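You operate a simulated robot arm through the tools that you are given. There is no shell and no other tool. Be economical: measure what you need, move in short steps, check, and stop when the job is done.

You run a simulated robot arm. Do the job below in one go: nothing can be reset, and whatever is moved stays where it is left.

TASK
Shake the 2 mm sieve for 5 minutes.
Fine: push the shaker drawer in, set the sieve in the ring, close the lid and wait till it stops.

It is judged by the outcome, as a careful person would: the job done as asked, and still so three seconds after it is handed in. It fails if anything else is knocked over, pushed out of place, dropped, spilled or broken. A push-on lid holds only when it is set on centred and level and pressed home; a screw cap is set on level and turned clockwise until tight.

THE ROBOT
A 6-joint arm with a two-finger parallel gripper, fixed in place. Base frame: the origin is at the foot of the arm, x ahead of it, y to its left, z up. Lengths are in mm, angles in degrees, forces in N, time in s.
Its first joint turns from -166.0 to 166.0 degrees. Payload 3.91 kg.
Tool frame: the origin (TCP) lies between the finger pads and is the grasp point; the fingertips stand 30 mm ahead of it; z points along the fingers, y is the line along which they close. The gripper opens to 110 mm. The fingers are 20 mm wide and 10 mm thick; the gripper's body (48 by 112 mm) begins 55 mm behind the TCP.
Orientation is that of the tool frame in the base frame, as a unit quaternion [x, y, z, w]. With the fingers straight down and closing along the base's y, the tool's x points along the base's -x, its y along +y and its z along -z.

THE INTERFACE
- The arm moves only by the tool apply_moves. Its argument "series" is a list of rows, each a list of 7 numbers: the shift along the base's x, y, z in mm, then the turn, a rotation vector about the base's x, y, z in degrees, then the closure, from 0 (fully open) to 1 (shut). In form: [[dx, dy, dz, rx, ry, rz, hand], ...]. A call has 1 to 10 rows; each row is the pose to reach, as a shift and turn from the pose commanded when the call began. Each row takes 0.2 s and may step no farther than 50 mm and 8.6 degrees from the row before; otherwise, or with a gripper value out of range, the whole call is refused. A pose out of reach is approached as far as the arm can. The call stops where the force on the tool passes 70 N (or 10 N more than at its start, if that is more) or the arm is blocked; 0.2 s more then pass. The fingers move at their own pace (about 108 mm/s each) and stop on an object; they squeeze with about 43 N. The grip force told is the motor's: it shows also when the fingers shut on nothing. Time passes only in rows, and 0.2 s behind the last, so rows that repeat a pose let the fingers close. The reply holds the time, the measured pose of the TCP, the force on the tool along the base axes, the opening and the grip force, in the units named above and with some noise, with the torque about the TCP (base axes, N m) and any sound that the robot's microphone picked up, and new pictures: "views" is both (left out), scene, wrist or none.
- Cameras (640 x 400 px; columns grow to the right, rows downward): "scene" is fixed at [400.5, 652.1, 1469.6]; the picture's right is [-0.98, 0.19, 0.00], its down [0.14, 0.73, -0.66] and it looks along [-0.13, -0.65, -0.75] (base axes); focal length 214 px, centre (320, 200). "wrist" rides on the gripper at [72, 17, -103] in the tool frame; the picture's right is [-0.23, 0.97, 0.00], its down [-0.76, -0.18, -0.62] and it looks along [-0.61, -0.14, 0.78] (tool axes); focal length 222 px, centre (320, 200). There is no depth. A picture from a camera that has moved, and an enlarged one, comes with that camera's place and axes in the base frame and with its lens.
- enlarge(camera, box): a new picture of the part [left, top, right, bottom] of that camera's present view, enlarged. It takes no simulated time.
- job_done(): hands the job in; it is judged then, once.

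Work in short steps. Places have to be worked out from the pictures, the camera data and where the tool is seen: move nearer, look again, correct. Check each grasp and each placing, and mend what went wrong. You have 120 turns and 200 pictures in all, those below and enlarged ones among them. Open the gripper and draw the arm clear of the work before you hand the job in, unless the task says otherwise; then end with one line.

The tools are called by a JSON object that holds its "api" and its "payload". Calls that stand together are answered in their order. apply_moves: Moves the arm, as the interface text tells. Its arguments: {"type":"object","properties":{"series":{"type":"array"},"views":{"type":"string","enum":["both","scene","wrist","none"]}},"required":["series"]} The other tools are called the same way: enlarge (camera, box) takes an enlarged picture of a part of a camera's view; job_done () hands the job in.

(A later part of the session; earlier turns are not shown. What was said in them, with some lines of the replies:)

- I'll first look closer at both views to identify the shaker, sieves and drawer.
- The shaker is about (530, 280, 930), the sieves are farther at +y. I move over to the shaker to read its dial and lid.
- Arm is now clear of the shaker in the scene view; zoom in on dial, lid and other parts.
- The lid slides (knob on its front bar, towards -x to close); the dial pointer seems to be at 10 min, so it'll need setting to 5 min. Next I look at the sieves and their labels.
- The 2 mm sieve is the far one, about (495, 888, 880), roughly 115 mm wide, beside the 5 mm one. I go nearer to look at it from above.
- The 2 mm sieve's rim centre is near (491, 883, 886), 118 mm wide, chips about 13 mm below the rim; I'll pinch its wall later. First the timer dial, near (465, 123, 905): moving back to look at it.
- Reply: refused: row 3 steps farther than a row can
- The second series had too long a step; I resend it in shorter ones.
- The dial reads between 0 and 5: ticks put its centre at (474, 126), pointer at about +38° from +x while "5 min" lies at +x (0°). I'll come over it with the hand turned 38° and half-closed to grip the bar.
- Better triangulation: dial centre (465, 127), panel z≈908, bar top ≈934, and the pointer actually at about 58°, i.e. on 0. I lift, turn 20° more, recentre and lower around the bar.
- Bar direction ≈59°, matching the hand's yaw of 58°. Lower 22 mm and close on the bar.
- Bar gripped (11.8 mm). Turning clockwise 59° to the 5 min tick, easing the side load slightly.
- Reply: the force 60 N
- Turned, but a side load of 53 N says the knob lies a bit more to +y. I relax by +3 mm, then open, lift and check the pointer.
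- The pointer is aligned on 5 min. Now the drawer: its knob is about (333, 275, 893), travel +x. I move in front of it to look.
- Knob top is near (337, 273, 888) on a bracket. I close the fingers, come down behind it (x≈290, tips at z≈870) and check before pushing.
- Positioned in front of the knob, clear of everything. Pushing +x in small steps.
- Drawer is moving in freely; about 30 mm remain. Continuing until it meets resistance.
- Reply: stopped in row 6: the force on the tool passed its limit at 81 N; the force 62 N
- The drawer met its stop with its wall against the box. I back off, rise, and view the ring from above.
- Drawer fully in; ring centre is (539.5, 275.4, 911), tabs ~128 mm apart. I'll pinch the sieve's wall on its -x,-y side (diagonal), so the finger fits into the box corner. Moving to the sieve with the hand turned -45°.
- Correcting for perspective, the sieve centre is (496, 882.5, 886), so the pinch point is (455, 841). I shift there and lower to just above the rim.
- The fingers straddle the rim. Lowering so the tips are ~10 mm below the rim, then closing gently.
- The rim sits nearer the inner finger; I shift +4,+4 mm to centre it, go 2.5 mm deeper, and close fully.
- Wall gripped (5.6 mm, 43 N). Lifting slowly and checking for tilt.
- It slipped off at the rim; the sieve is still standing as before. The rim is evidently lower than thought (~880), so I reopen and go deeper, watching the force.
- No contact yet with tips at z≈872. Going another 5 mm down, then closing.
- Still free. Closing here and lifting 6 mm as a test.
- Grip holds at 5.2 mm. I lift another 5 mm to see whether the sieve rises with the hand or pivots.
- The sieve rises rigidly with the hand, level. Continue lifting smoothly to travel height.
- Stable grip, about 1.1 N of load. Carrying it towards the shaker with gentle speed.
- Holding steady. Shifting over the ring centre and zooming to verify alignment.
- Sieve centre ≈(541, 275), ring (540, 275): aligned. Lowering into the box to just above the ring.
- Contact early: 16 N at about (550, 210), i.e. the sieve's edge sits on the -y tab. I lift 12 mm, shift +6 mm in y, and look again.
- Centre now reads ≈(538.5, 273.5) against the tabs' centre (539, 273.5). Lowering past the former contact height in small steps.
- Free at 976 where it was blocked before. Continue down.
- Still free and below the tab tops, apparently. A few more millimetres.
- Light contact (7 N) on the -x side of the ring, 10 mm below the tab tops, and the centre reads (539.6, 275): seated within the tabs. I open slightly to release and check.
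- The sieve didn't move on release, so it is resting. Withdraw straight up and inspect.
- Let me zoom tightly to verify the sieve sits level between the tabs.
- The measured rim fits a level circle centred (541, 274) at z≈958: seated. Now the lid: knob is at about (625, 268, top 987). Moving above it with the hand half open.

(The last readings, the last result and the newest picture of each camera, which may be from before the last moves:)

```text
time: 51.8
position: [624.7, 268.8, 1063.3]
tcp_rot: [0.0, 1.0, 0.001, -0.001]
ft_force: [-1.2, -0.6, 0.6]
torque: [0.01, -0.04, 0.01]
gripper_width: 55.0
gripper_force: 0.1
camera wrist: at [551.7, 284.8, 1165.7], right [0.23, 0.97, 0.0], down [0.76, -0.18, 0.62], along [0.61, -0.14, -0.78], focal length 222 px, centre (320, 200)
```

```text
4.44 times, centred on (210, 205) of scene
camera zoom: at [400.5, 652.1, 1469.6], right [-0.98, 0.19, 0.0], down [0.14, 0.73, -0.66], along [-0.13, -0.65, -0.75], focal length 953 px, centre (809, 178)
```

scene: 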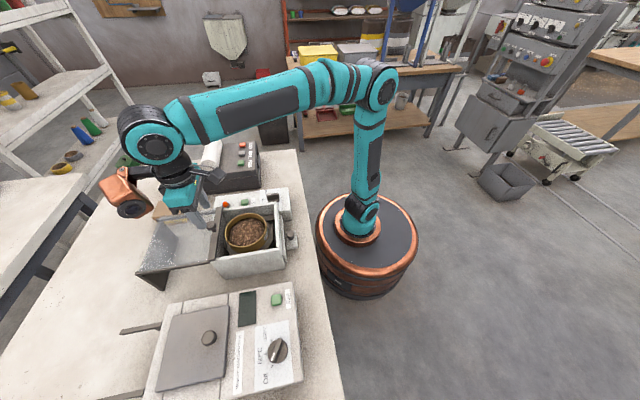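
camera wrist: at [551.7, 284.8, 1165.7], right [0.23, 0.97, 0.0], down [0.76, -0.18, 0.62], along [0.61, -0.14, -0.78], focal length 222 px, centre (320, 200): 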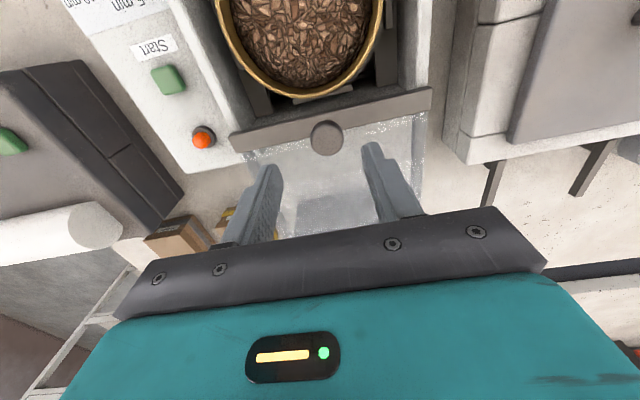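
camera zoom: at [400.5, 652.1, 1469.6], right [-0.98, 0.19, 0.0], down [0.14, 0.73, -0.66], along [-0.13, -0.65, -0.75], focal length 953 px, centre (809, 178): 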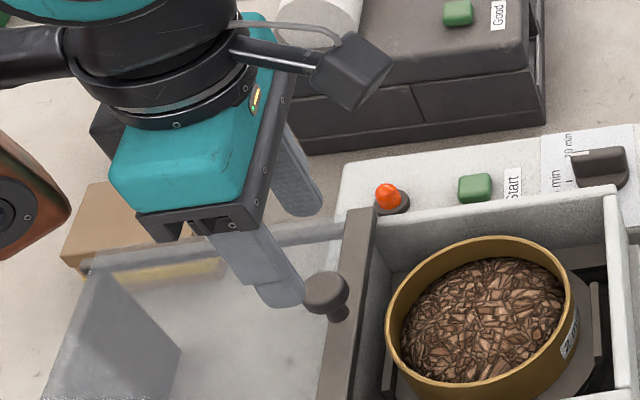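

Knob refined at about (622, 273, top ≈990). I shift and lower around it, then close.

{"api": "apply_moves", "payload": {"series": [[-2, 4, -20, 0, 0, 0, 0.5], [-2, 4, -40, 0, 0, 0, 0.5], [-2, 4, -50, 0, 0, 0, 0.5], [-2, 4, -54, 0, 0, 0, 0.5], [-2, 4, -54, 0, 0, 0, 0.5]], "views": "wrist"}}

{"api": "enlarge", "payload": {"camera": "wrist", "box": [220, 70, 440, 230]}}

{"api": "enlarge", "payload": {"camera": "scene", "box": [150, 180, 270, 270]}}

```text
time: 53.0
position: [621.0, 272.4, 1009.0]
tcp_rot: [0.001, 1.0, 0.001, 0.002]
ft_force: [1.0, 0.0, 31.4]
torque: [-0.95, 0.04, 0.02]
gripper_width: 54.7
gripper_force: 0.0
camera wrist: at [548.4, 287.5, 1112.3], right [0.23, 0.97, 0.0], down [0.76, -0.18, 0.62], along [0.61, -0.14, -0.78], focal length 222 px, centre (320, 200)
```

wrist: 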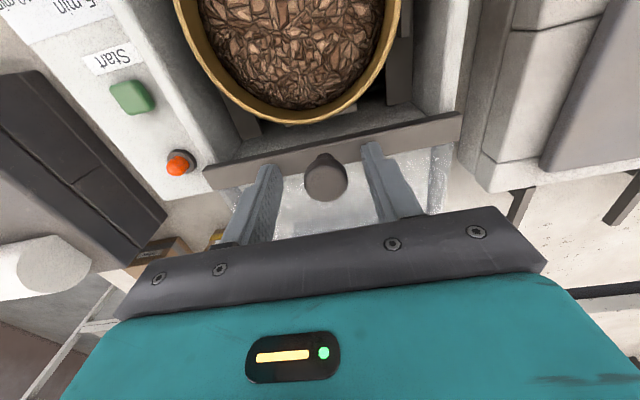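

```text
2.50 times, centred on (330, 150) of wrist
camera zoom: at [548.4, 287.5, 1112.3], right [0.23, 0.97, 0.0], down [0.76, -0.18, 0.62], along [0.61, -0.14, -0.78], focal length 555 px, centre (295, 325)
```

zoom: 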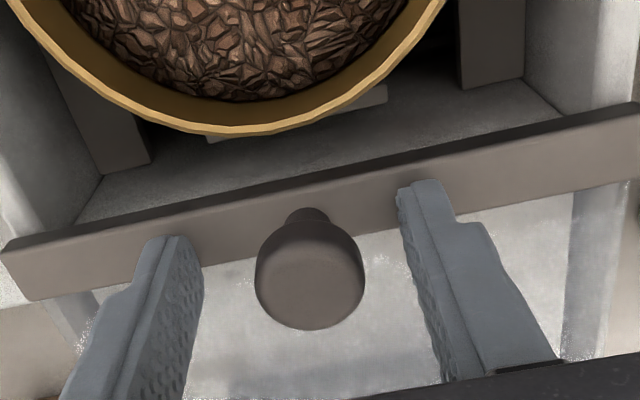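

```text
4.44 times, centred on (210, 225) of scene
camera zoom: at [400.5, 652.1, 1469.6], right [-0.98, 0.19, 0.0], down [0.14, 0.73, -0.66], along [-0.13, -0.65, -0.75], focal length 953 px, centre (809, 89)
```

zoom: 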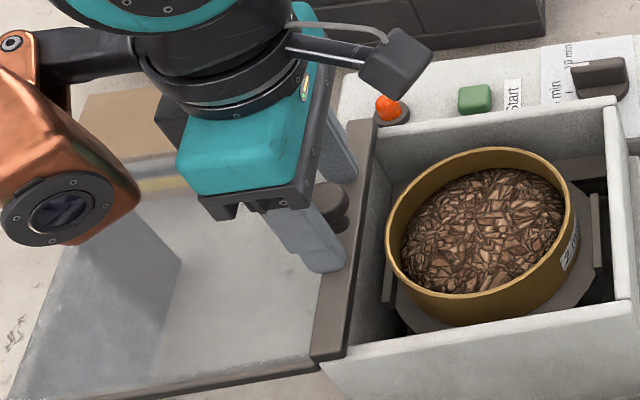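

The fingertips rest on the lid's bar (z≈979), so the knob is taller than thought. I raise 5 mm and close on the knob.

{"api": "apply_moves", "payload": {"series": [[-2, 1, 5, 0, 0, 0, 0.5], [-2, 2, 5, 0, 0, 0, 0.7], [-2, 2, 5, 0, 0, 0, 1], [-2, 2, 5, 0, 0, 0, 1], [-2, 2, 5, 0, 0, 0, 1]], "views": "wrist"}}

```text
time: 54.2
position: [620.6, 274.6, 1011.2]
tcp_rot: [0.0, 1.0, 0.0, -0.001]
ft_force: [-0.9, 25.7, -11.9]
torque: [0.04, 0.35, 0.1]
gripper_width: 25.6
gripper_force: 45.3
camera wrist: at [547.4, 291.2, 1114.7], right [0.23, 0.97, 0.0], down [0.76, -0.18, 0.62], along [0.6, -0.14, -0.78], focal length 222 px, centre (320, 200)
```

wrist: 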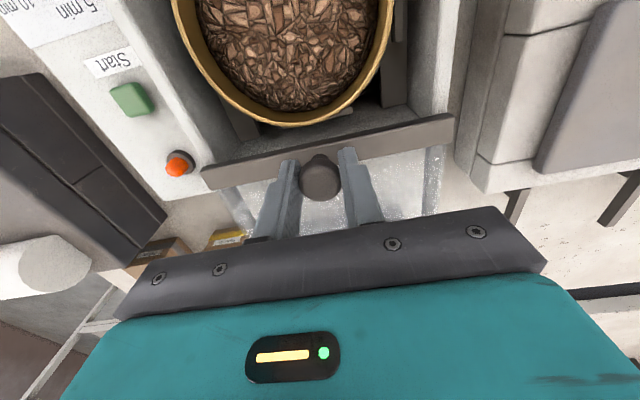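

Knob gripped. Easing the side load by +1 mm y and drawing the lid towards -x.

{"api": "apply_moves", "payload": {"series": [[-4, 1, 1, 0, 0, 0, 1], [-12, 1, 1, 0, 0, 0, 1], [-24, 1, 1, 0, 0, 0, 1], [-38, 1, 1, 0, 0, 0, 1], [-52, 1, 1, 0, 0, 0, 1], [-66, 1, 1, 0, 0, 0, 1], [-80, 1, 1, 0, 0, 0, 1]], "views": "both"}}

```text
time: 55.8
position: [540.4, 275.4, 1012.7]
tcp_rot: [-0.001, 1.0, 0.0, -0.001]
ft_force: [0.2, 20.7, -29.7]
torque: [0.27, 0.15, 0.18]
gripper_width: 25.6
gripper_force: 45.4
camera wrist: at [467.4, 291.2, 1116.3], right [0.23, 0.97, 0.0], down [0.76, -0.18, 0.62], along [0.61, -0.14, -0.78], focal length 222 px, centre (320, 200)
```

scene: 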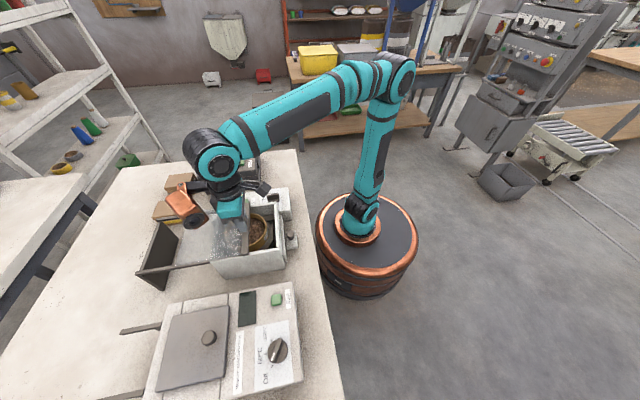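
wrist: 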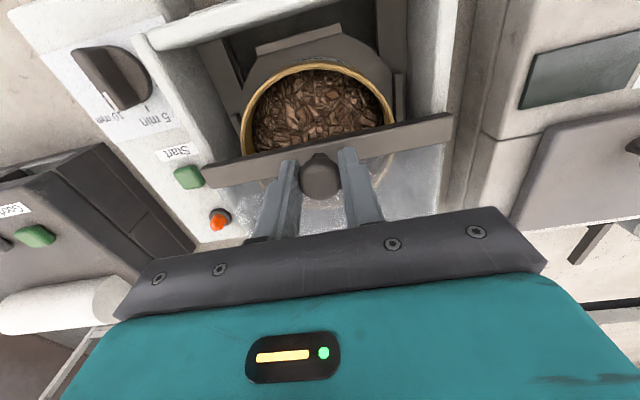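

The lid slides freely over the sieve. Relax z by 1.5 mm and continue to the stop.

{"api": "apply_moves", "payload": {"series": [[-6, 1, -1.5, 0, 0, 0, 1], [-18, 1, -1.5, 0, 0, 0, 1], [-32, 1, -1.5, 0, 0, 0, 1], [-46, 1, -1.5, 0, 0, 0, 1], [-58, 1, -1.5, 0, 0, 0, 1], [-66, 1, -1.5, 0, 0, 0, 1], [-72, 1, -1.5, 0, 0, 0, 1], [-77, 1, -1.5, 0, 0, 0, 1], [-82, 1, -1.5, 0, 0, 0, 1], [-87, 1, -1.5, 0, 0, 0, 1]], "views": "both"}}

{"api": "enlarge", "payload": {"camera": "scene", "box": [190, 180, 310, 280]}}

```text
time: 58.0
position: [456.0, 275.3, 1011.3]
tcp_rot: [-0.001, 1.0, 0.0, -0.002]
ft_force: [34.2, 5.6, -0.4]
torque: [0.24, -0.29, 0.02]
gripper_width: 25.6
gripper_force: 45.0
camera wrist: at [381.9, 291.3, 1114.9], right [0.23, 0.97, 0.0], down [0.76, -0.18, 0.62], along [0.6, -0.14, -0.78], focal length 222 px, centre (320, 200)
```

scene: 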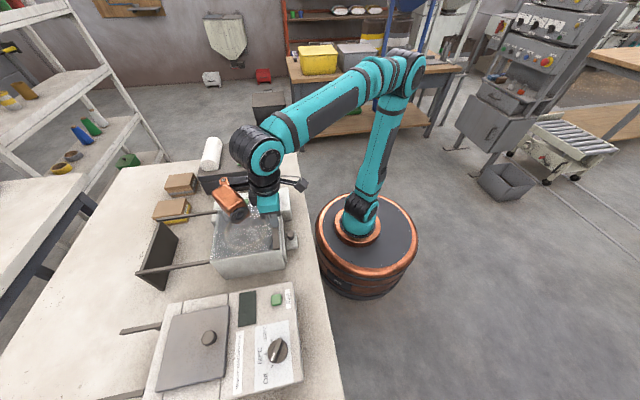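
wrist: 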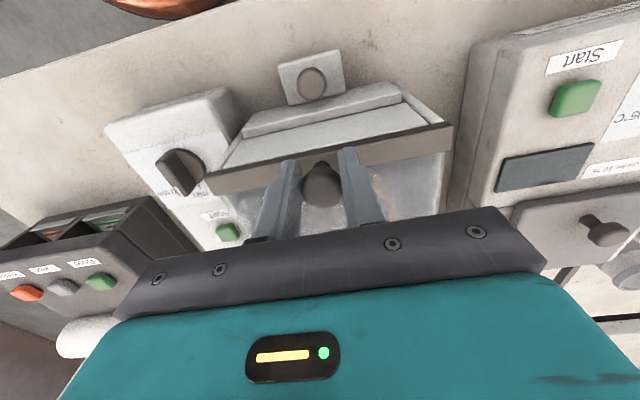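

```text
4.00 times, centred on (250, 230) of scene
camera zoom: at [400.5, 652.1, 1469.6], right [-0.98, 0.19, 0.0], down [0.14, 0.73, -0.66], along [-0.13, -0.65, -0.75], focal length 858 px, centre (600, 80)
```

zoom: 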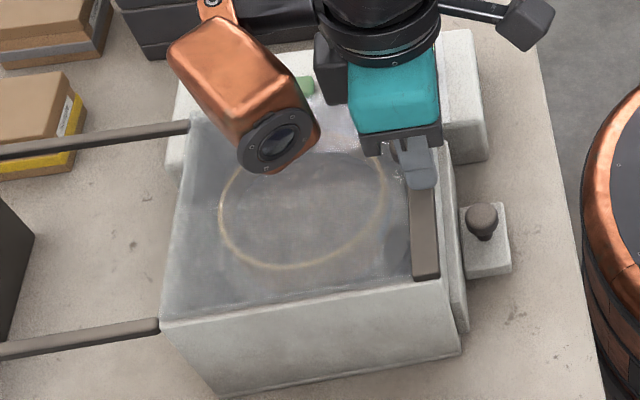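

Force 34 N at the end suggests the stop; I press a little further to be sure.

{"api": "apply_moves", "payload": {"series": [[-3, 0, 0, 0, 0, 0, 1], [-6, 0, 0, 0, 0, 0, 1], [-9, 0, 0, 0, 0, 0, 1]], "views": "wrist"}}

{"api": "enlarge", "payload": {"camera": "wrist", "box": [180, 40, 480, 240]}}

```text
time: 58.8
position: [443.8, 274.9, 1011.8]
tcp_rot: [0.001, 1.0, 0.001, -0.002]
ft_force: [-0.2, 0.1, 0.2]
torque: [0.01, 0.03, -0.01]
gripper_width: 0.0
gripper_force: 37.8
camera wrist: at [370.7, 291.1, 1115.9], right [0.23, 0.97, 0.0], down [0.76, -0.18, 0.62], along [0.61, -0.14, -0.78], focal length 222 px, centre (320, 200)
```

wrist: 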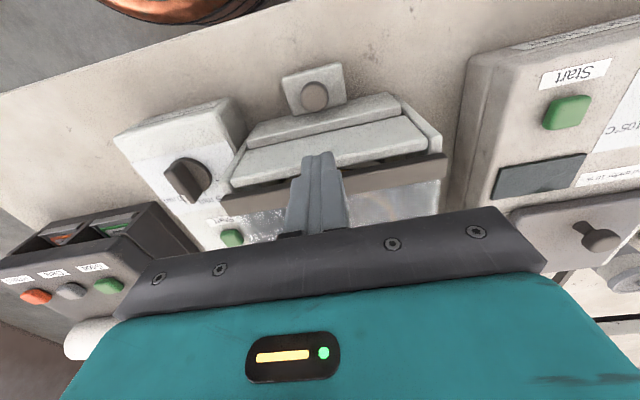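

```text
2.00 times, centred on (330, 140) of wrist
camera zoom: at [370.7, 291.1, 1115.9], right [0.23, 0.97, 0.0], down [0.76, -0.18, 0.62], along [0.61, -0.14, -0.78], focal length 444 px, centre (300, 320)
```

zoom: 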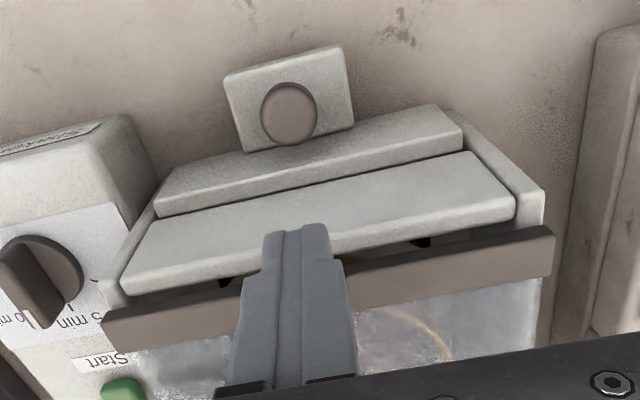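

The fingers slipped off the knob. A small gap seems left between the bar and the wall, so I rise and look.

{"api": "apply_moves", "payload": {"series": [[0, 0, 20, 0, 0, 0, 1], [-10, 0, 50, 0, 0, 0, 0.8], [-30, 0, 80, 0, 0, 0, 0.4], [-60, 10, 100, 0, 0, 0, 0.2]], "views": "wrist"}}

{"api": "enlarge", "payload": {"camera": "wrist", "box": [220, 80, 420, 210]}}

{"api": "enlarge", "payload": {"camera": "scene", "box": [190, 180, 310, 280]}}

```text
time: 59.8
position: [383.0, 286.1, 1110.7]
tcp_rot: [-0.001, 1.0, 0.0, 0.0]
ft_force: [0.6, -0.4, 0.4]
torque: [-0.01, -0.03, -0.04]
gripper_width: 87.5
gripper_force: 0.1
camera wrist: at [309.6, 303.3, 1213.7], right [0.23, 0.97, 0.0], down [0.76, -0.18, 0.62], along [0.61, -0.14, -0.78], focal length 222 px, centre (320, 200)
```

wrist: 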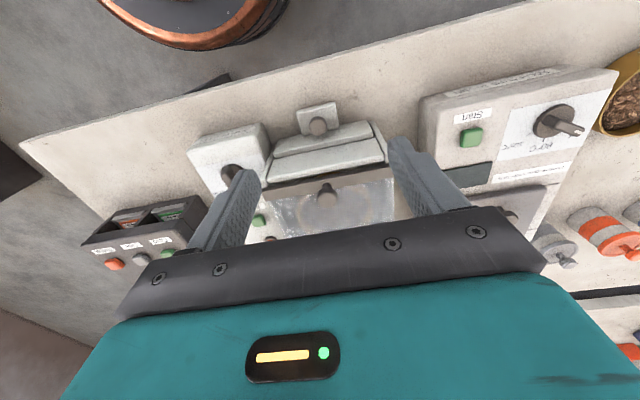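

```text
3.08 times, centred on (320, 145) of wrist
camera zoom: at [309.6, 303.3, 1213.7], right [0.23, 0.97, 0.0], down [0.76, -0.18, 0.62], along [0.61, -0.14, -0.78], focal length 684 px, centre (320, 369)
```

zoom: 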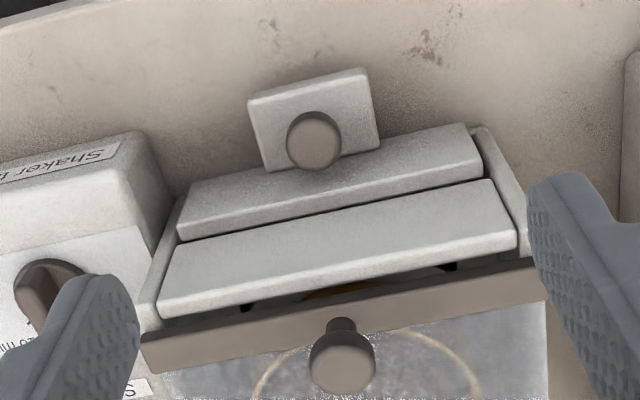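

```text
4.00 times, centred on (250, 230) of scene
camera zoom: at [400.5, 652.1, 1469.6], right [-0.98, 0.19, 0.0], down [0.14, 0.73, -0.66], along [-0.13, -0.65, -0.75], focal length 858 px, centre (600, 80)
```

zoom: 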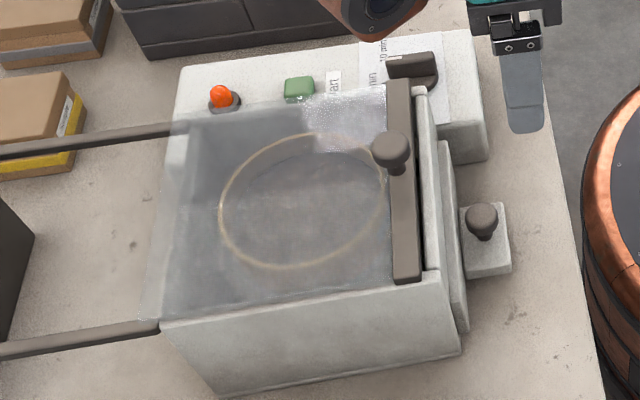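

The squeeze ejected the knob and shoved the lid back ~15 mm. I'll push the knob from its +x side with closed fingers instead.

{"api": "apply_moves", "payload": {"series": [[40, -5, 0, 0, 0, 0, 0.6], [80, -11, 0, 0, 0, 0, 1], [115, -11, 0, 0, 0, 0, 1], [130, -11, -20, 0, 0, 0, 1], [132, -11, -55, 0, 0, 0, 1], [132, -11, -85, 0, 0, 0, 1], [132, -11, -95, 0, 0, 0, 1], [132, -11, -95, 0, 0, 0, 1]], "views": "wrist"}}

{"api": "enlarge", "payload": {"camera": "scene", "box": [190, 180, 310, 280]}}

```text
time: 61.6
position: [515.5, 274.7, 1015.9]
tcp_rot: [0.0, 1.0, 0.001, -0.001]
ft_force: [-0.3, 0.3, -0.3]
torque: [0.0, -0.01, -0.03]
gripper_width: 0.2
gripper_force: 37.6
camera wrist: at [442.9, 291.1, 1120.3], right [0.23, 0.97, 0.0], down [0.76, -0.18, 0.62], along [0.61, -0.14, -0.78], focal length 222 px, centre (320, 200)
```

wrist: 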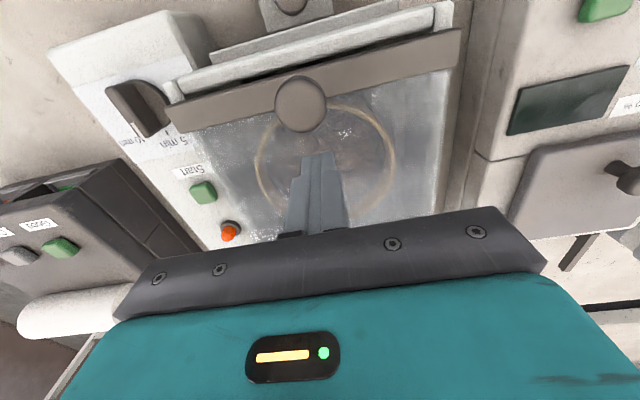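

```text
4.00 times, centred on (250, 230) of scene
camera zoom: at [400.5, 652.1, 1469.6], right [-0.98, 0.19, 0.0], down [0.14, 0.73, -0.66], along [-0.13, -0.65, -0.75], focal length 858 px, centre (600, 80)
```

zoom: 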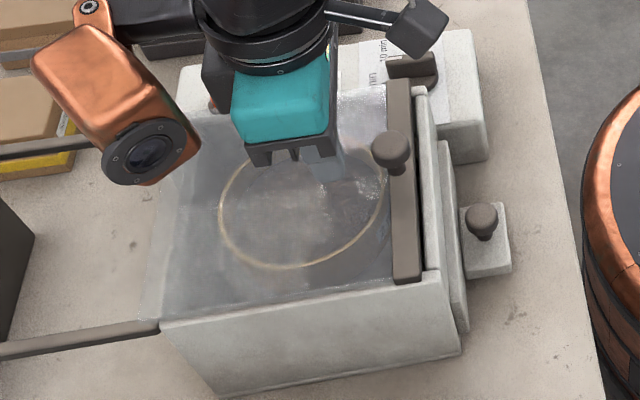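

Fingers are behind the knob, in line with it. Pushing -x until the stop.

{"api": "apply_moves", "payload": {"series": [[-10, 0, 0, 0, 0, 0, 1], [-20, 0, 0, 0, 0, 0, 1], [-27, 0, 0, 0, 0, 0, 1], [-33, 0, 0, 0, 0, 0, 1], [-38, 0, 0, 0, 0, 0, 1], [-42, 0, 0, 0, 0, 0, 1], [-46, 0, 0, 0, 0, 0, 1]], "views": "wrist"}}

{"api": "enlarge", "payload": {"camera": "scene", "box": [190, 180, 310, 280]}}

```text
time: 62.8
position: [483.7, 276.3, 1017.1]
tcp_rot: [0.001, 1.0, 0.001, 0.004]
ft_force: [52.7, 0.4, -3.5]
torque: [-0.47, -0.73, 0.03]
gripper_width: 0.1
gripper_force: 37.7
stopped in row 6: the force on the tool passed its limit at 80 N (the readings are from after the stop); the commanded pose is now the measured one
camera wrist: at [409.6, 291.9, 1119.8], right [0.23, 0.97, 0.0], down [0.76, -0.18, 0.63], along [0.61, -0.14, -0.78], focal length 222 px, centre (320, 200)
```

wrist: 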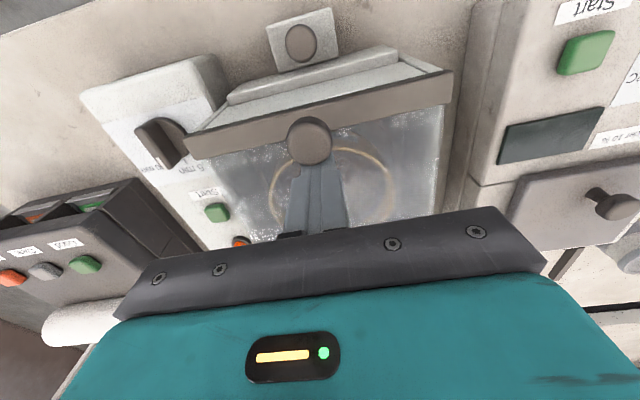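

```text
4.00 times, centred on (250, 230) of scene
camera zoom: at [400.5, 652.1, 1469.6], right [-0.98, 0.19, 0.0], down [0.14, 0.73, -0.66], along [-0.13, -0.65, -0.75], focal length 858 px, centre (600, 80)
```

zoom: 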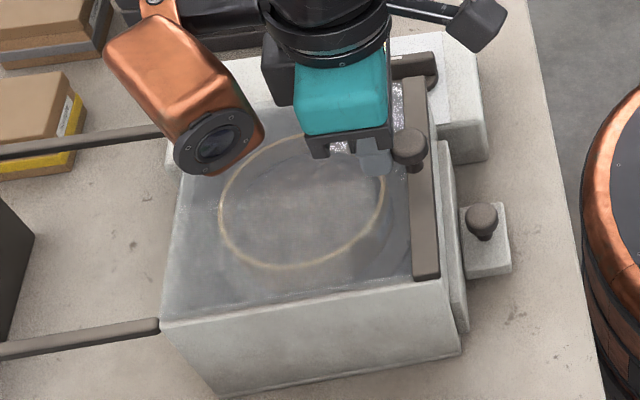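

The lid is home against its stop (80 N). I back off, rise, and view the dial and Start button (~(557, 130, 918)).

{"api": "apply_moves", "payload": {"series": [[8, 0, 0, 0, 0, 0, 1], [8, 0, 20, 0, 0, 0, 1], [8, -20, 50, 0, 0, 0, 1], [4, -60, 60, 0, 0, 0, 1], [0, -100, 60, 0, 0, 0, 1], [0, -140, 60, 0, 0, 0, 1]], "views": "both"}}

{"api": "enlarge", "payload": {"camera": "wrist", "box": [220, 60, 440, 200]}}

{"api": "enlarge", "payload": {"camera": "scene", "box": [190, 180, 310, 280]}}

```text
time: 64.2
position: [479.1, 137.1, 1076.8]
tcp_rot: [0.001, 1.0, 0.002, 0.003]
ft_force: [0.6, -0.3, 0.0]
torque: [-0.01, -0.01, -0.02]
gripper_width: 0.1
gripper_force: 37.1
camera wrist: at [405.1, 152.5, 1179.6], right [0.23, 0.97, 0.0], down [0.76, -0.18, 0.63], along [0.61, -0.14, -0.78], focal length 222 px, centre (320, 200)
```

scene: 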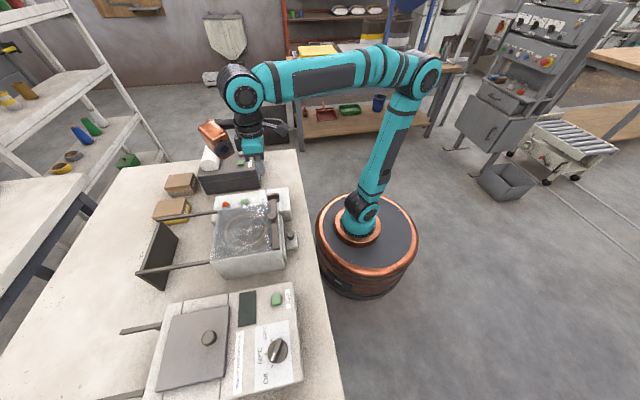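
wrist: 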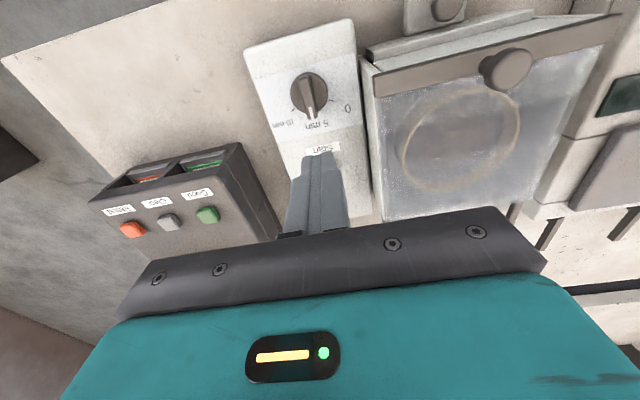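

```text
2.86 times, centred on (330, 130) of wrist
camera zoom: at [405.1, 152.5, 1179.6], right [0.23, 0.97, 0.0], down [0.76, -0.18, 0.63], along [0.61, -0.14, -0.78], focal length 635 px, centre (291, 400)
```

zoom: 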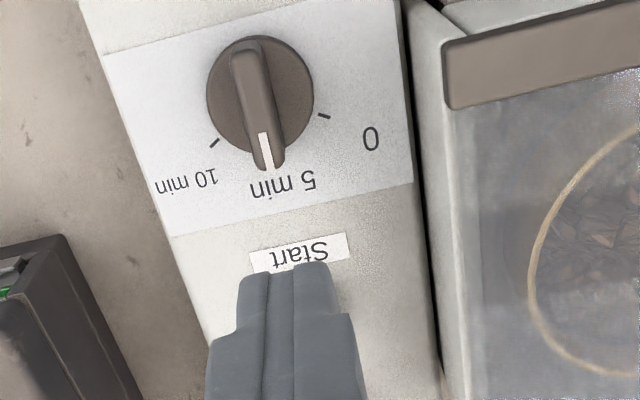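

```text
4.00 times, centred on (250, 230) of scene
camera zoom: at [400.5, 652.1, 1469.6], right [-0.98, 0.19, 0.0], down [0.14, 0.73, -0.66], along [-0.13, -0.65, -0.75], focal length 858 px, centre (600, 80)
```

zoom: 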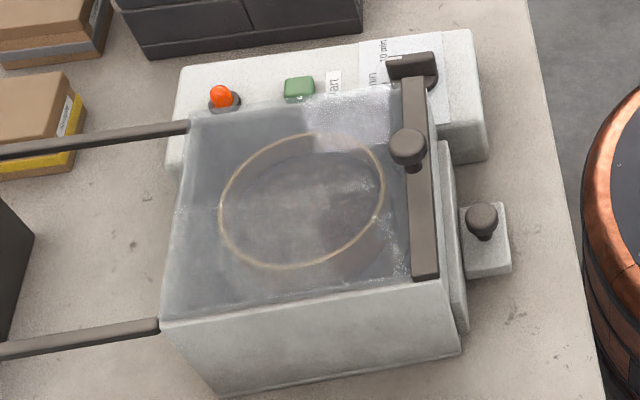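

Dial on 5 min, drawer in, lid closed. Moving above the Start button.

{"api": "apply_moves", "payload": {"series": [[30, -3, -15, 0, 0, 0, 1], [60, -6, -35, 0, 0, 0, 1], [78, -7, -65, 0, 0, 0, 1], [78, -7, -95, 0, 0, 0, 1], [78, -7, -115, 0, 0, 0, 1], [78, -7, -115, 0, 0, 0, 1]], "views": "wrist"}}

{"api": "enlarge", "payload": {"camera": "scene", "box": [200, 170, 300, 240]}}

{"api": "enlarge", "payload": {"camera": "wrist", "box": [240, 60, 420, 220]}}

```text
time: 65.6
position: [558.1, 128.1, 960.7]
tcp_rot: [0.0, 1.0, 0.002, 0.003]
ft_force: [0.3, -0.7, -0.2]
torque: [-0.01, 0.0, 0.01]
gripper_width: 0.1
gripper_force: 37.8
camera wrist: at [483.7, 144.4, 1063.9], right [0.23, 0.97, 0.0], down [0.76, -0.18, 0.63], along [0.61, -0.14, -0.78], focal length 222 px, centre (320, 200)
```

wrist: 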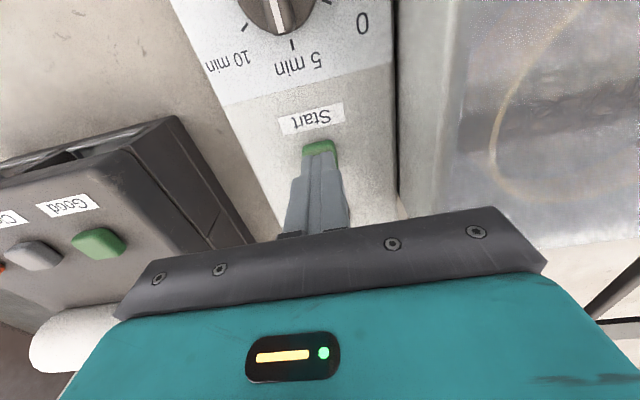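

```text
5.71 times, centred on (250, 205) of scene
camera zoom: at [400.5, 652.1, 1469.6], right [-0.98, 0.19, 0.0], down [0.14, 0.73, -0.66], along [-0.13, -0.65, -0.75], focal length 1226 px, centre (720, 171)
```

zoom: 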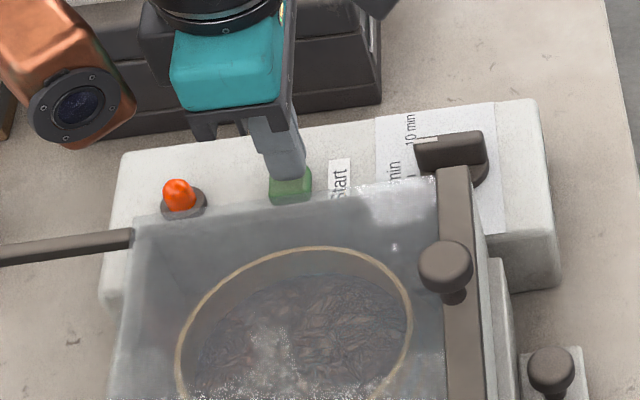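

```text
2.50 times, centred on (330, 140) of wrist
camera zoom: at [483.7, 144.4, 1063.9], right [0.23, 0.97, 0.0], down [0.76, -0.18, 0.63], along [0.61, -0.14, -0.78], focal length 555 px, centre (295, 350)
```

zoom: 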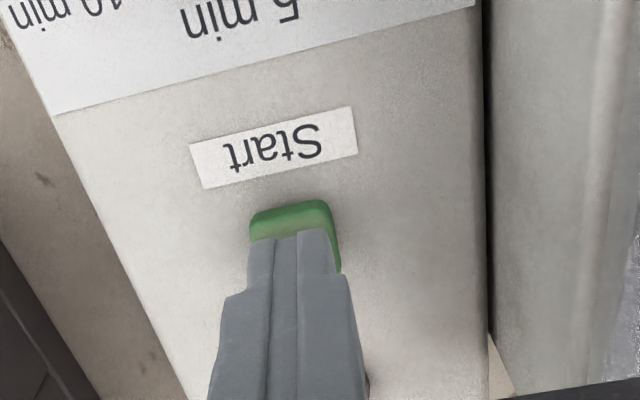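

Fingertip is over the button. Before pressing, I check the dial pointer closely against the 5 min tick.

{"api": "enlarge", "payload": {"camera": "wrist", "box": [220, 0, 360, 90]}}

{"api": "enlarge", "payload": {"camera": "scene", "box": [262, 184, 294, 212]}}

```text
4.44 times, centred on (290, 45) of wrist
camera zoom: at [483.7, 144.4, 1063.9], right [0.23, 0.97, 0.0], down [0.76, -0.18, 0.63], along [0.61, -0.14, -0.78], focal length 987 px, centre (453, 889)
```

zoom: 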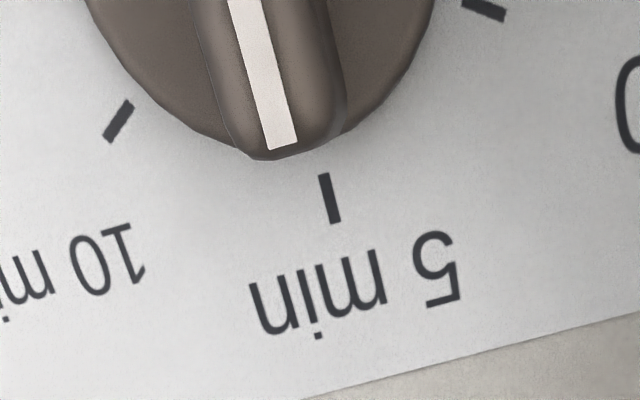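

```text
14.29 times, centred on (278, 198) of scene
camera zoom: at [400.5, 652.1, 1469.6], right [-0.98, 0.19, 0.0], down [0.14, 0.73, -0.66], along [-0.13, -0.65, -0.75], focal length 3064 px, centre (920, 229)
```

zoom: 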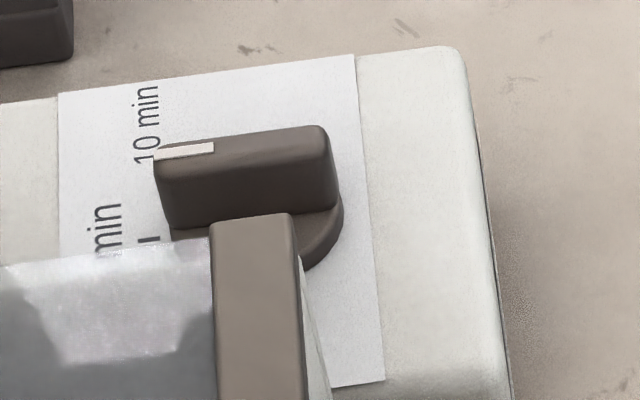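

The pointer line runs parallel to the 5 min tick within 1–2°: good. Pressing Start.

{"api": "apply_moves", "payload": {"series": [[-3, 0, -5, 0, 0, 0, 1], [-3, 0, -9, 0, 0, 0, 1], [-3, 0, -12, 0, 0, 0, 1], [-3, 0, -14, 0, 0, 0, 1], [-3, 0, -16, 0, 0, 0, 1], [-3, 0, -18, 0, 0, 0, 1]], "views": "scene"}}

```text
time: 67.0
position: [555.2, 129.9, 946.7]
tcp_rot: [0.0, 1.0, 0.001, 0.003]
ft_force: [-2.8, 1.4, 14.8]
torque: [0.02, 0.11, 0.0]
gripper_width: 0.0
gripper_force: 37.7
heard: click
```

scene: 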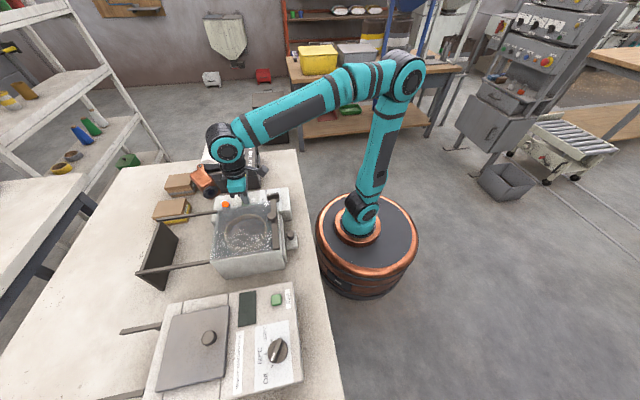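

A click was heard. I lift off and watch the lamp and sieve.

{"api": "apply_moves", "payload": {"series": [[0, 0, 10, 0, 0, 0, 1], [0, 0, 40, 0, 0, 0, 1], [-15, 0, 80, 0, 0, 0, 0.8], [-40, 0, 110, 0, 0, 0, 0.5], [-70, 0, 130, 0, 0, 0, 0.5]], "views": "wrist"}}

{"api": "enlarge", "payload": {"camera": "scene", "box": [190, 180, 310, 280]}}

```text
time: 68.2
position: [484.5, 128.0, 1074.5]
tcp_rot: [0.0, 1.0, 0.001, 0.002]
ft_force: [-0.8, -0.5, -0.2]
torque: [-0.01, 0.06, -0.01]
gripper_width: 55.0
gripper_force: 0.1
camera wrist: at [410.9, 145.2, 1177.0], right [0.23, 0.97, 0.0], down [0.76, -0.18, 0.63], along [0.61, -0.14, -0.78], focal length 222 px, centre (320, 200)
```

wrist: 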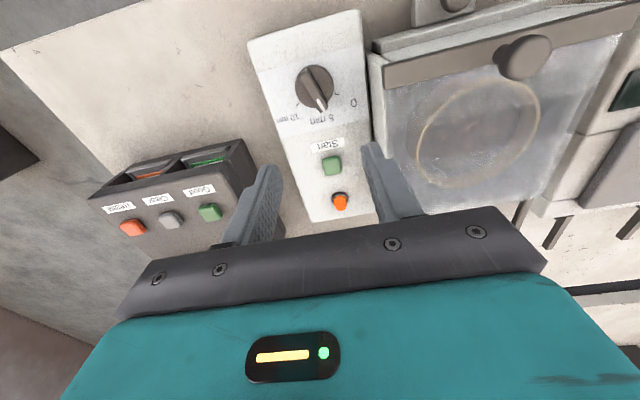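

```text
4.00 times, centred on (250, 230) of scene
camera zoom: at [400.5, 652.1, 1469.6], right [-0.98, 0.19, 0.0], down [0.14, 0.73, -0.66], along [-0.13, -0.65, -0.75], focal length 858 px, centre (600, 80)
```

zoom: 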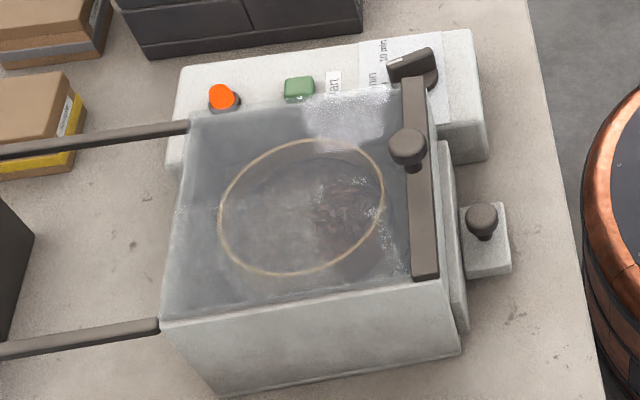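

It runs: the lamp is bright and the dial is winding back. I hold still and wait, moving the arm a little more clear.

{"api": "apply_moves", "payload": {"series": [[-20, 0, 20, 0, 0, 0, 0.5], [-40, 0, 40, 0, 0, 0, 0.5], [-40, 0, 40, 0, 0, 0, 0.5], [-40, 0, 40, 0, 0, 0, 0.5], [-40, 0, 40, 0, 0, 0, 0.5], [-40, 0, 40, 0, 0, 0, 0.5], [-40, 0, 40, 0, 0, 0, 0.5], [-40, 0, 40, 0, 0, 0, 0.5], [-40, 0, 40, 0, 0, 0, 0.5], [-40, 0, 40, 0, 0, 0, 0.5]], "views": "none"}}

{"api": "enlarge", "payload": {"camera": "scene", "box": [190, 180, 310, 280]}}

```text
time: 70.4
position: [445.7, 129.4, 1115.5]
tcp_rot: [0.0, 1.0, 0.002, 0.002]
ft_force: [0.0, 0.1, -0.6]
torque: [0.02, 0.01, -0.01]
gripper_width: 54.7
gripper_force: 0.0
```

```text
4.00 times, centred on (250, 230) of scene
camera zoom: at [400.5, 652.1, 1469.6], right [-0.98, 0.19, 0.0], down [0.14, 0.73, -0.66], along [-0.13, -0.65, -0.75], focal length 858 px, centre (600, 80)
```

zoom: 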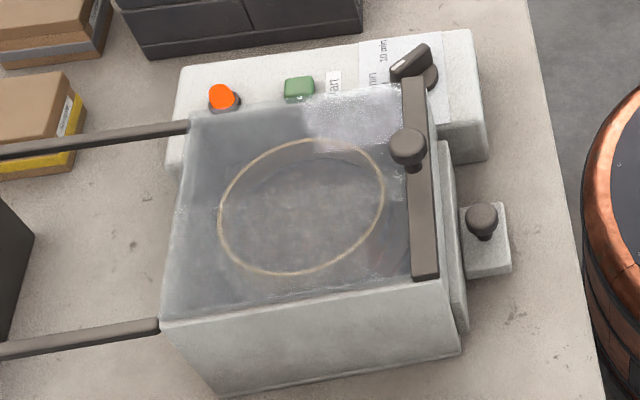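

Still counting down. Waiting further.

{"api": "apply_moves", "payload": {"series": [[0, 0, 0, 0, 0, 0, 0.5], [0, 0, 0, 0, 0, 0, 0.5], [0, 0, 0, 0, 0, 0, 0.5], [0, 0, 0, 0, 0, 0, 0.5], [0, 0, 0, 0, 0, 0, 0.5], [0, 0, 0, 0, 0, 0, 0.5], [0, 0, 0, 0, 0, 0, 0.5], [0, 0, 0, 0, 0, 0, 0.5], [0, 0, 0, 0, 0, 0, 0.5], [0, 0, 0, 0, 0, 0, 0.5]], "views": "none"}}

{"api": "apply_moves", "payload": {"series": [[0, 0, 0, 0, 0, 0, 0.5], [0, 0, 0, 0, 0, 0, 0.5], [0, 0, 0, 0, 0, 0, 0.5], [0, 0, 0, 0, 0, 0, 0.5], [0, 0, 0, 0, 0, 0, 0.5], [0, 0, 0, 0, 0, 0, 0.5], [0, 0, 0, 0, 0, 0, 0.5], [0, 0, 0, 0, 0, 0, 0.5], [0, 0, 0, 0, 0, 0, 0.5], [0, 0, 0, 0, 0, 0, 0.5]], "views": "none"}}

{"api": "apply_moves", "payload": {"series": [[0, 0, 0, 0, 0, 0, 0.5], [0, 0, 0, 0, 0, 0, 0.5], [0, 0, 0, 0, 0, 0, 0.5], [0, 0, 0, 0, 0, 0, 0.5], [0, 0, 0, 0, 0, 0, 0.5], [0, 0, 0, 0, 0, 0, 0.5], [0, 0, 0, 0, 0, 0, 0.5], [0, 0, 0, 0, 0, 0, 0.5], [0, 0, 0, 0, 0, 0, 0.5], [0, 0, 0, 0, 0, 0, 0.5]], "views": "wrist"}}

{"api": "enlarge", "payload": {"camera": "scene", "box": [190, 180, 310, 280]}}

```text
time: 72.6
position: [444.9, 130.3, 1114.8]
tcp_rot: [0.0, 1.0, 0.003, 0.003]
ft_force: [0.3, -0.1, 0.1]
torque: [0.01, -0.02, -0.01]
gripper_width: 55.1
gripper_force: 0.2
```

```text
time: 74.8
position: [444.3, 128.4, 1114.6]
tcp_rot: [0.0, 1.0, 0.002, 0.004]
ft_force: [-0.3, 0.1, -0.1]
torque: [0.02, 0.0, -0.04]
gripper_width: 55.1
gripper_force: 0.1
```

```text
time: 77.0
position: [445.0, 128.9, 1114.8]
tcp_rot: [-0.001, 1.0, 0.002, 0.003]
ft_force: [0.0, 0.8, -0.5]
torque: [-0.01, -0.02, -0.02]
gripper_width: 54.9
gripper_force: 0.2
camera wrist: at [370.6, 145.1, 1217.4], right [0.23, 0.97, 0.0], down [0.76, -0.18, 0.63], along [0.61, -0.14, -0.78], focal length 222 px, centre (320, 200)
```

wrist: 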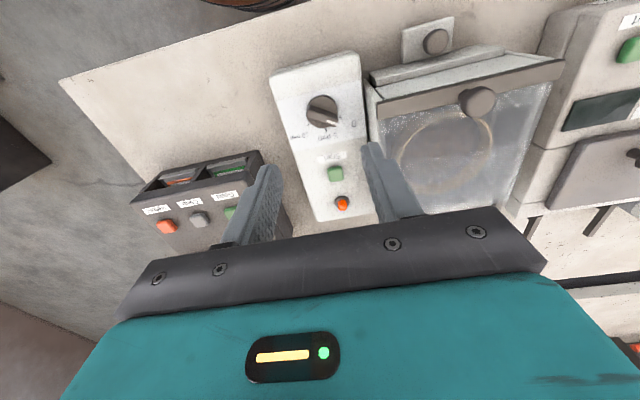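

```text
4.00 times, centred on (250, 230) of scene
camera zoom: at [400.5, 652.1, 1469.6], right [-0.98, 0.19, 0.0], down [0.14, 0.73, -0.66], along [-0.13, -0.65, -0.75], focal length 858 px, centre (600, 80)
```

zoom: 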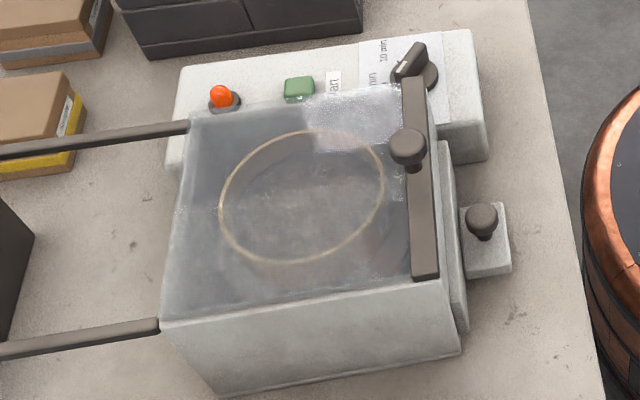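

The pointer is approaching 0. Waiting more to be sure it has stopped.

{"api": "apply_moves", "payload": {"series": [[0, 0, 0, 0, 0, 0, 0.5], [0, 0, 0, 0, 0, 0, 0.5], [0, 0, 0, 0, 0, 0, 0.5], [0, 0, 0, 0, 0, 0, 0.5], [0, 0, 0, 0, 0, 0, 0.5], [0, 0, 0, 0, 0, 0, 0.5], [0, 0, 0, 0, 0, 0, 0.5], [0, 0, 0, 0, 0, 0, 0.5], [0, 0, 0, 0, 0, 0, 0.5], [0, 0, 0, 0, 0, 0, 0.5]], "views": "none"}}

{"api": "apply_moves", "payload": {"series": [[0, 0, 0, 0, 0, 0, 0.5], [0, 0, 0, 0, 0, 0, 0.5], [0, 0, 0, 0, 0, 0, 0.5], [0, 0, 0, 0, 0, 0, 0.5], [0, 0, 0, 0, 0, 0, 0.5], [0, 0, 0, 0, 0, 0, 0.5], [0, 0, 0, 0, 0, 0, 0.5], [0, 0, 0, 0, 0, 0, 0.5], [0, 0, 0, 0, 0, 0, 0.5], [0, 0, 0, 0, 0, 0, 0.5]], "views": "none"}}

{"api": "enlarge", "payload": {"camera": "wrist", "box": [250, 70, 410, 220]}}

{"api": "enlarge", "payload": {"camera": "scene", "box": [190, 180, 310, 280]}}

```text
time: 79.2
position: [444.2, 128.3, 1115.5]
tcp_rot: [0.001, 1.0, 0.002, 0.002]
ft_force: [0.7, -0.4, -0.5]
torque: [0.01, -0.01, 0.0]
gripper_width: 55.1
gripper_force: 0.0
```

```text
time: 81.4
position: [445.2, 129.9, 1114.3]
tcp_rot: [-0.001, 1.0, 0.001, 0.002]
ft_force: [0.0, 0.1, 1.0]
torque: [-0.01, -0.02, -0.02]
gripper_width: 54.8
gripper_force: 0.1
```

```text
2.67 times, centred on (330, 145) of wrist
camera zoom: at [370.6, 145.1, 1217.4], right [0.23, 0.97, 0.0], down [0.76, -0.18, 0.63], along [0.61, -0.14, -0.78], focal length 592 px, centre (293, 347)
```

zoom: 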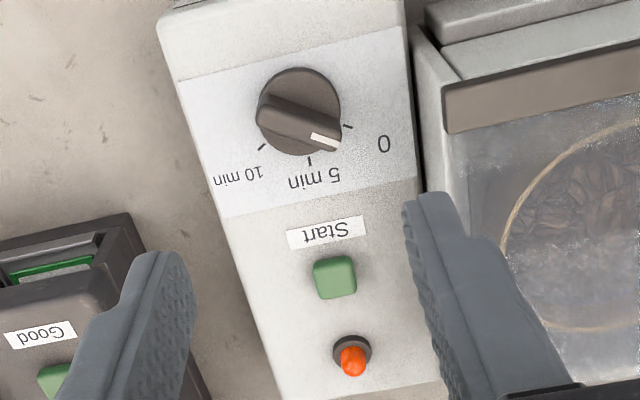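

```text
4.00 times, centred on (250, 230) of scene
camera zoom: at [400.5, 652.1, 1469.6], right [-0.98, 0.19, 0.0], down [0.14, 0.73, -0.66], along [-0.13, -0.65, -0.75], focal length 858 px, centre (600, 80)
```

zoom: 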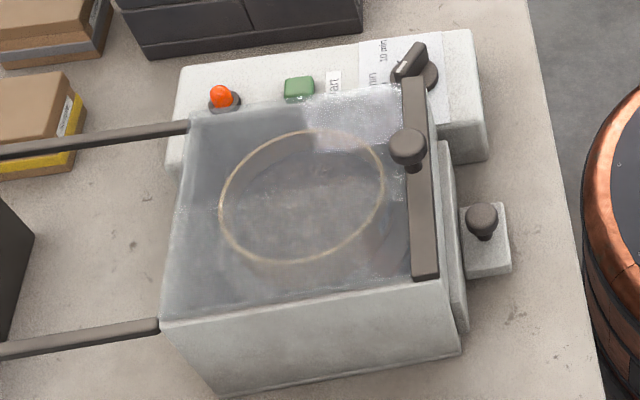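

Pointer is back at 0, lamp off, nothing changed over the last 4 s: the shaker has stopped. I open the hand and draw the arm clear.

{"api": "apply_moves", "payload": {"series": [[-20, 0, 20, 0, 0, 0, 0.2], [-50, 0, 45, 0, 0, 0, 0], [-85, 0, 75, 0, 0, 0, 0], [-110, 0, 100, 0, 0, 0, 0], [-110, 0, 100, 0, 0, 0, 0]], "views": "both"}}

{"api": "enlarge", "payload": {"camera": "scene", "box": [190, 180, 310, 280]}}

```text
time: 82.6
position: [334.4, 129.1, 1217.1]
tcp_rot: [0.0, 1.0, 0.002, 0.003]
ft_force: [0.4, 0.0, 0.2]
torque: [0.0, 0.02, -0.02]
gripper_width: 109.8
gripper_force: 0.1
camera wrist: at [260.8, 145.1, 1319.4], right [0.23, 0.97, 0.0], down [0.76, -0.18, 0.63], along [0.61, -0.14, -0.78], focal length 222 px, centre (320, 200)
```

scene: 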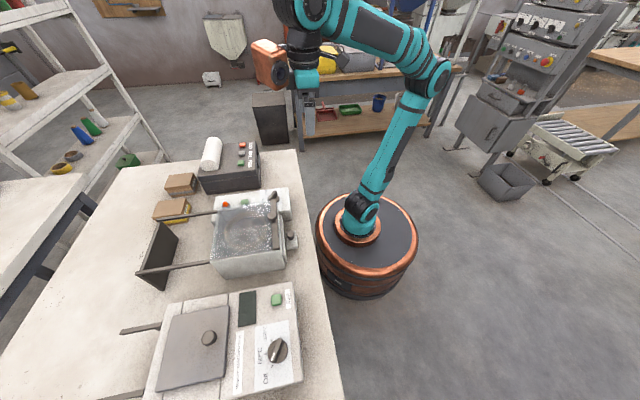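
wrist: 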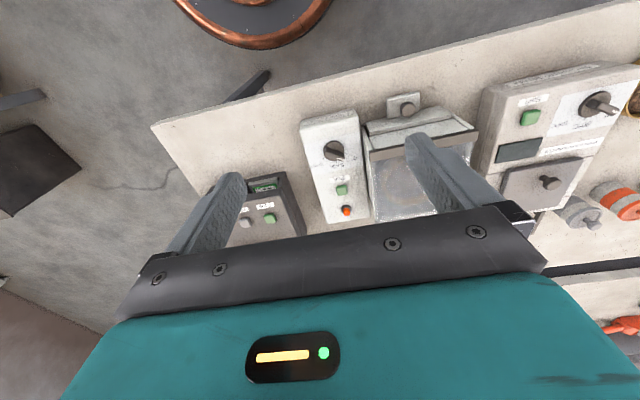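

```text
4.00 times, centred on (250, 230) of scene
camera zoom: at [400.5, 652.1, 1469.6], right [-0.98, 0.19, 0.0], down [0.14, 0.73, -0.66], along [-0.13, -0.65, -0.75], focal length 858 px, centre (600, 80)
```

zoom: 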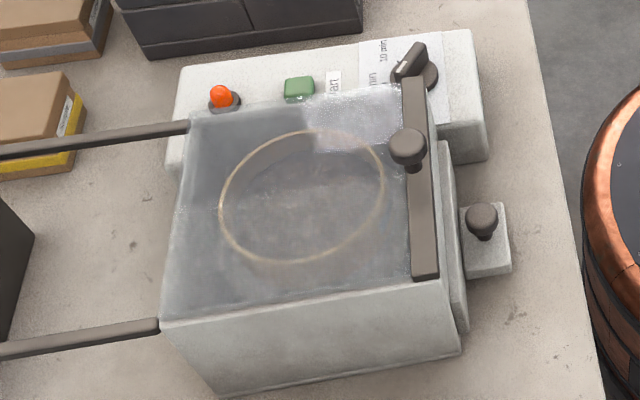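

The arm is clear, the gripper is open and everything is at rest, so I hand the job in.

{"api": "job_done", "payload": {}}

```text
The job is handed in.
```

The 2 mm sieve was shaken on the 5-minute setting: drawer pushed in, sieve set in the ring, lid closed, Start pressed, and I waited until the dial was back at 0 and the lamp was off.
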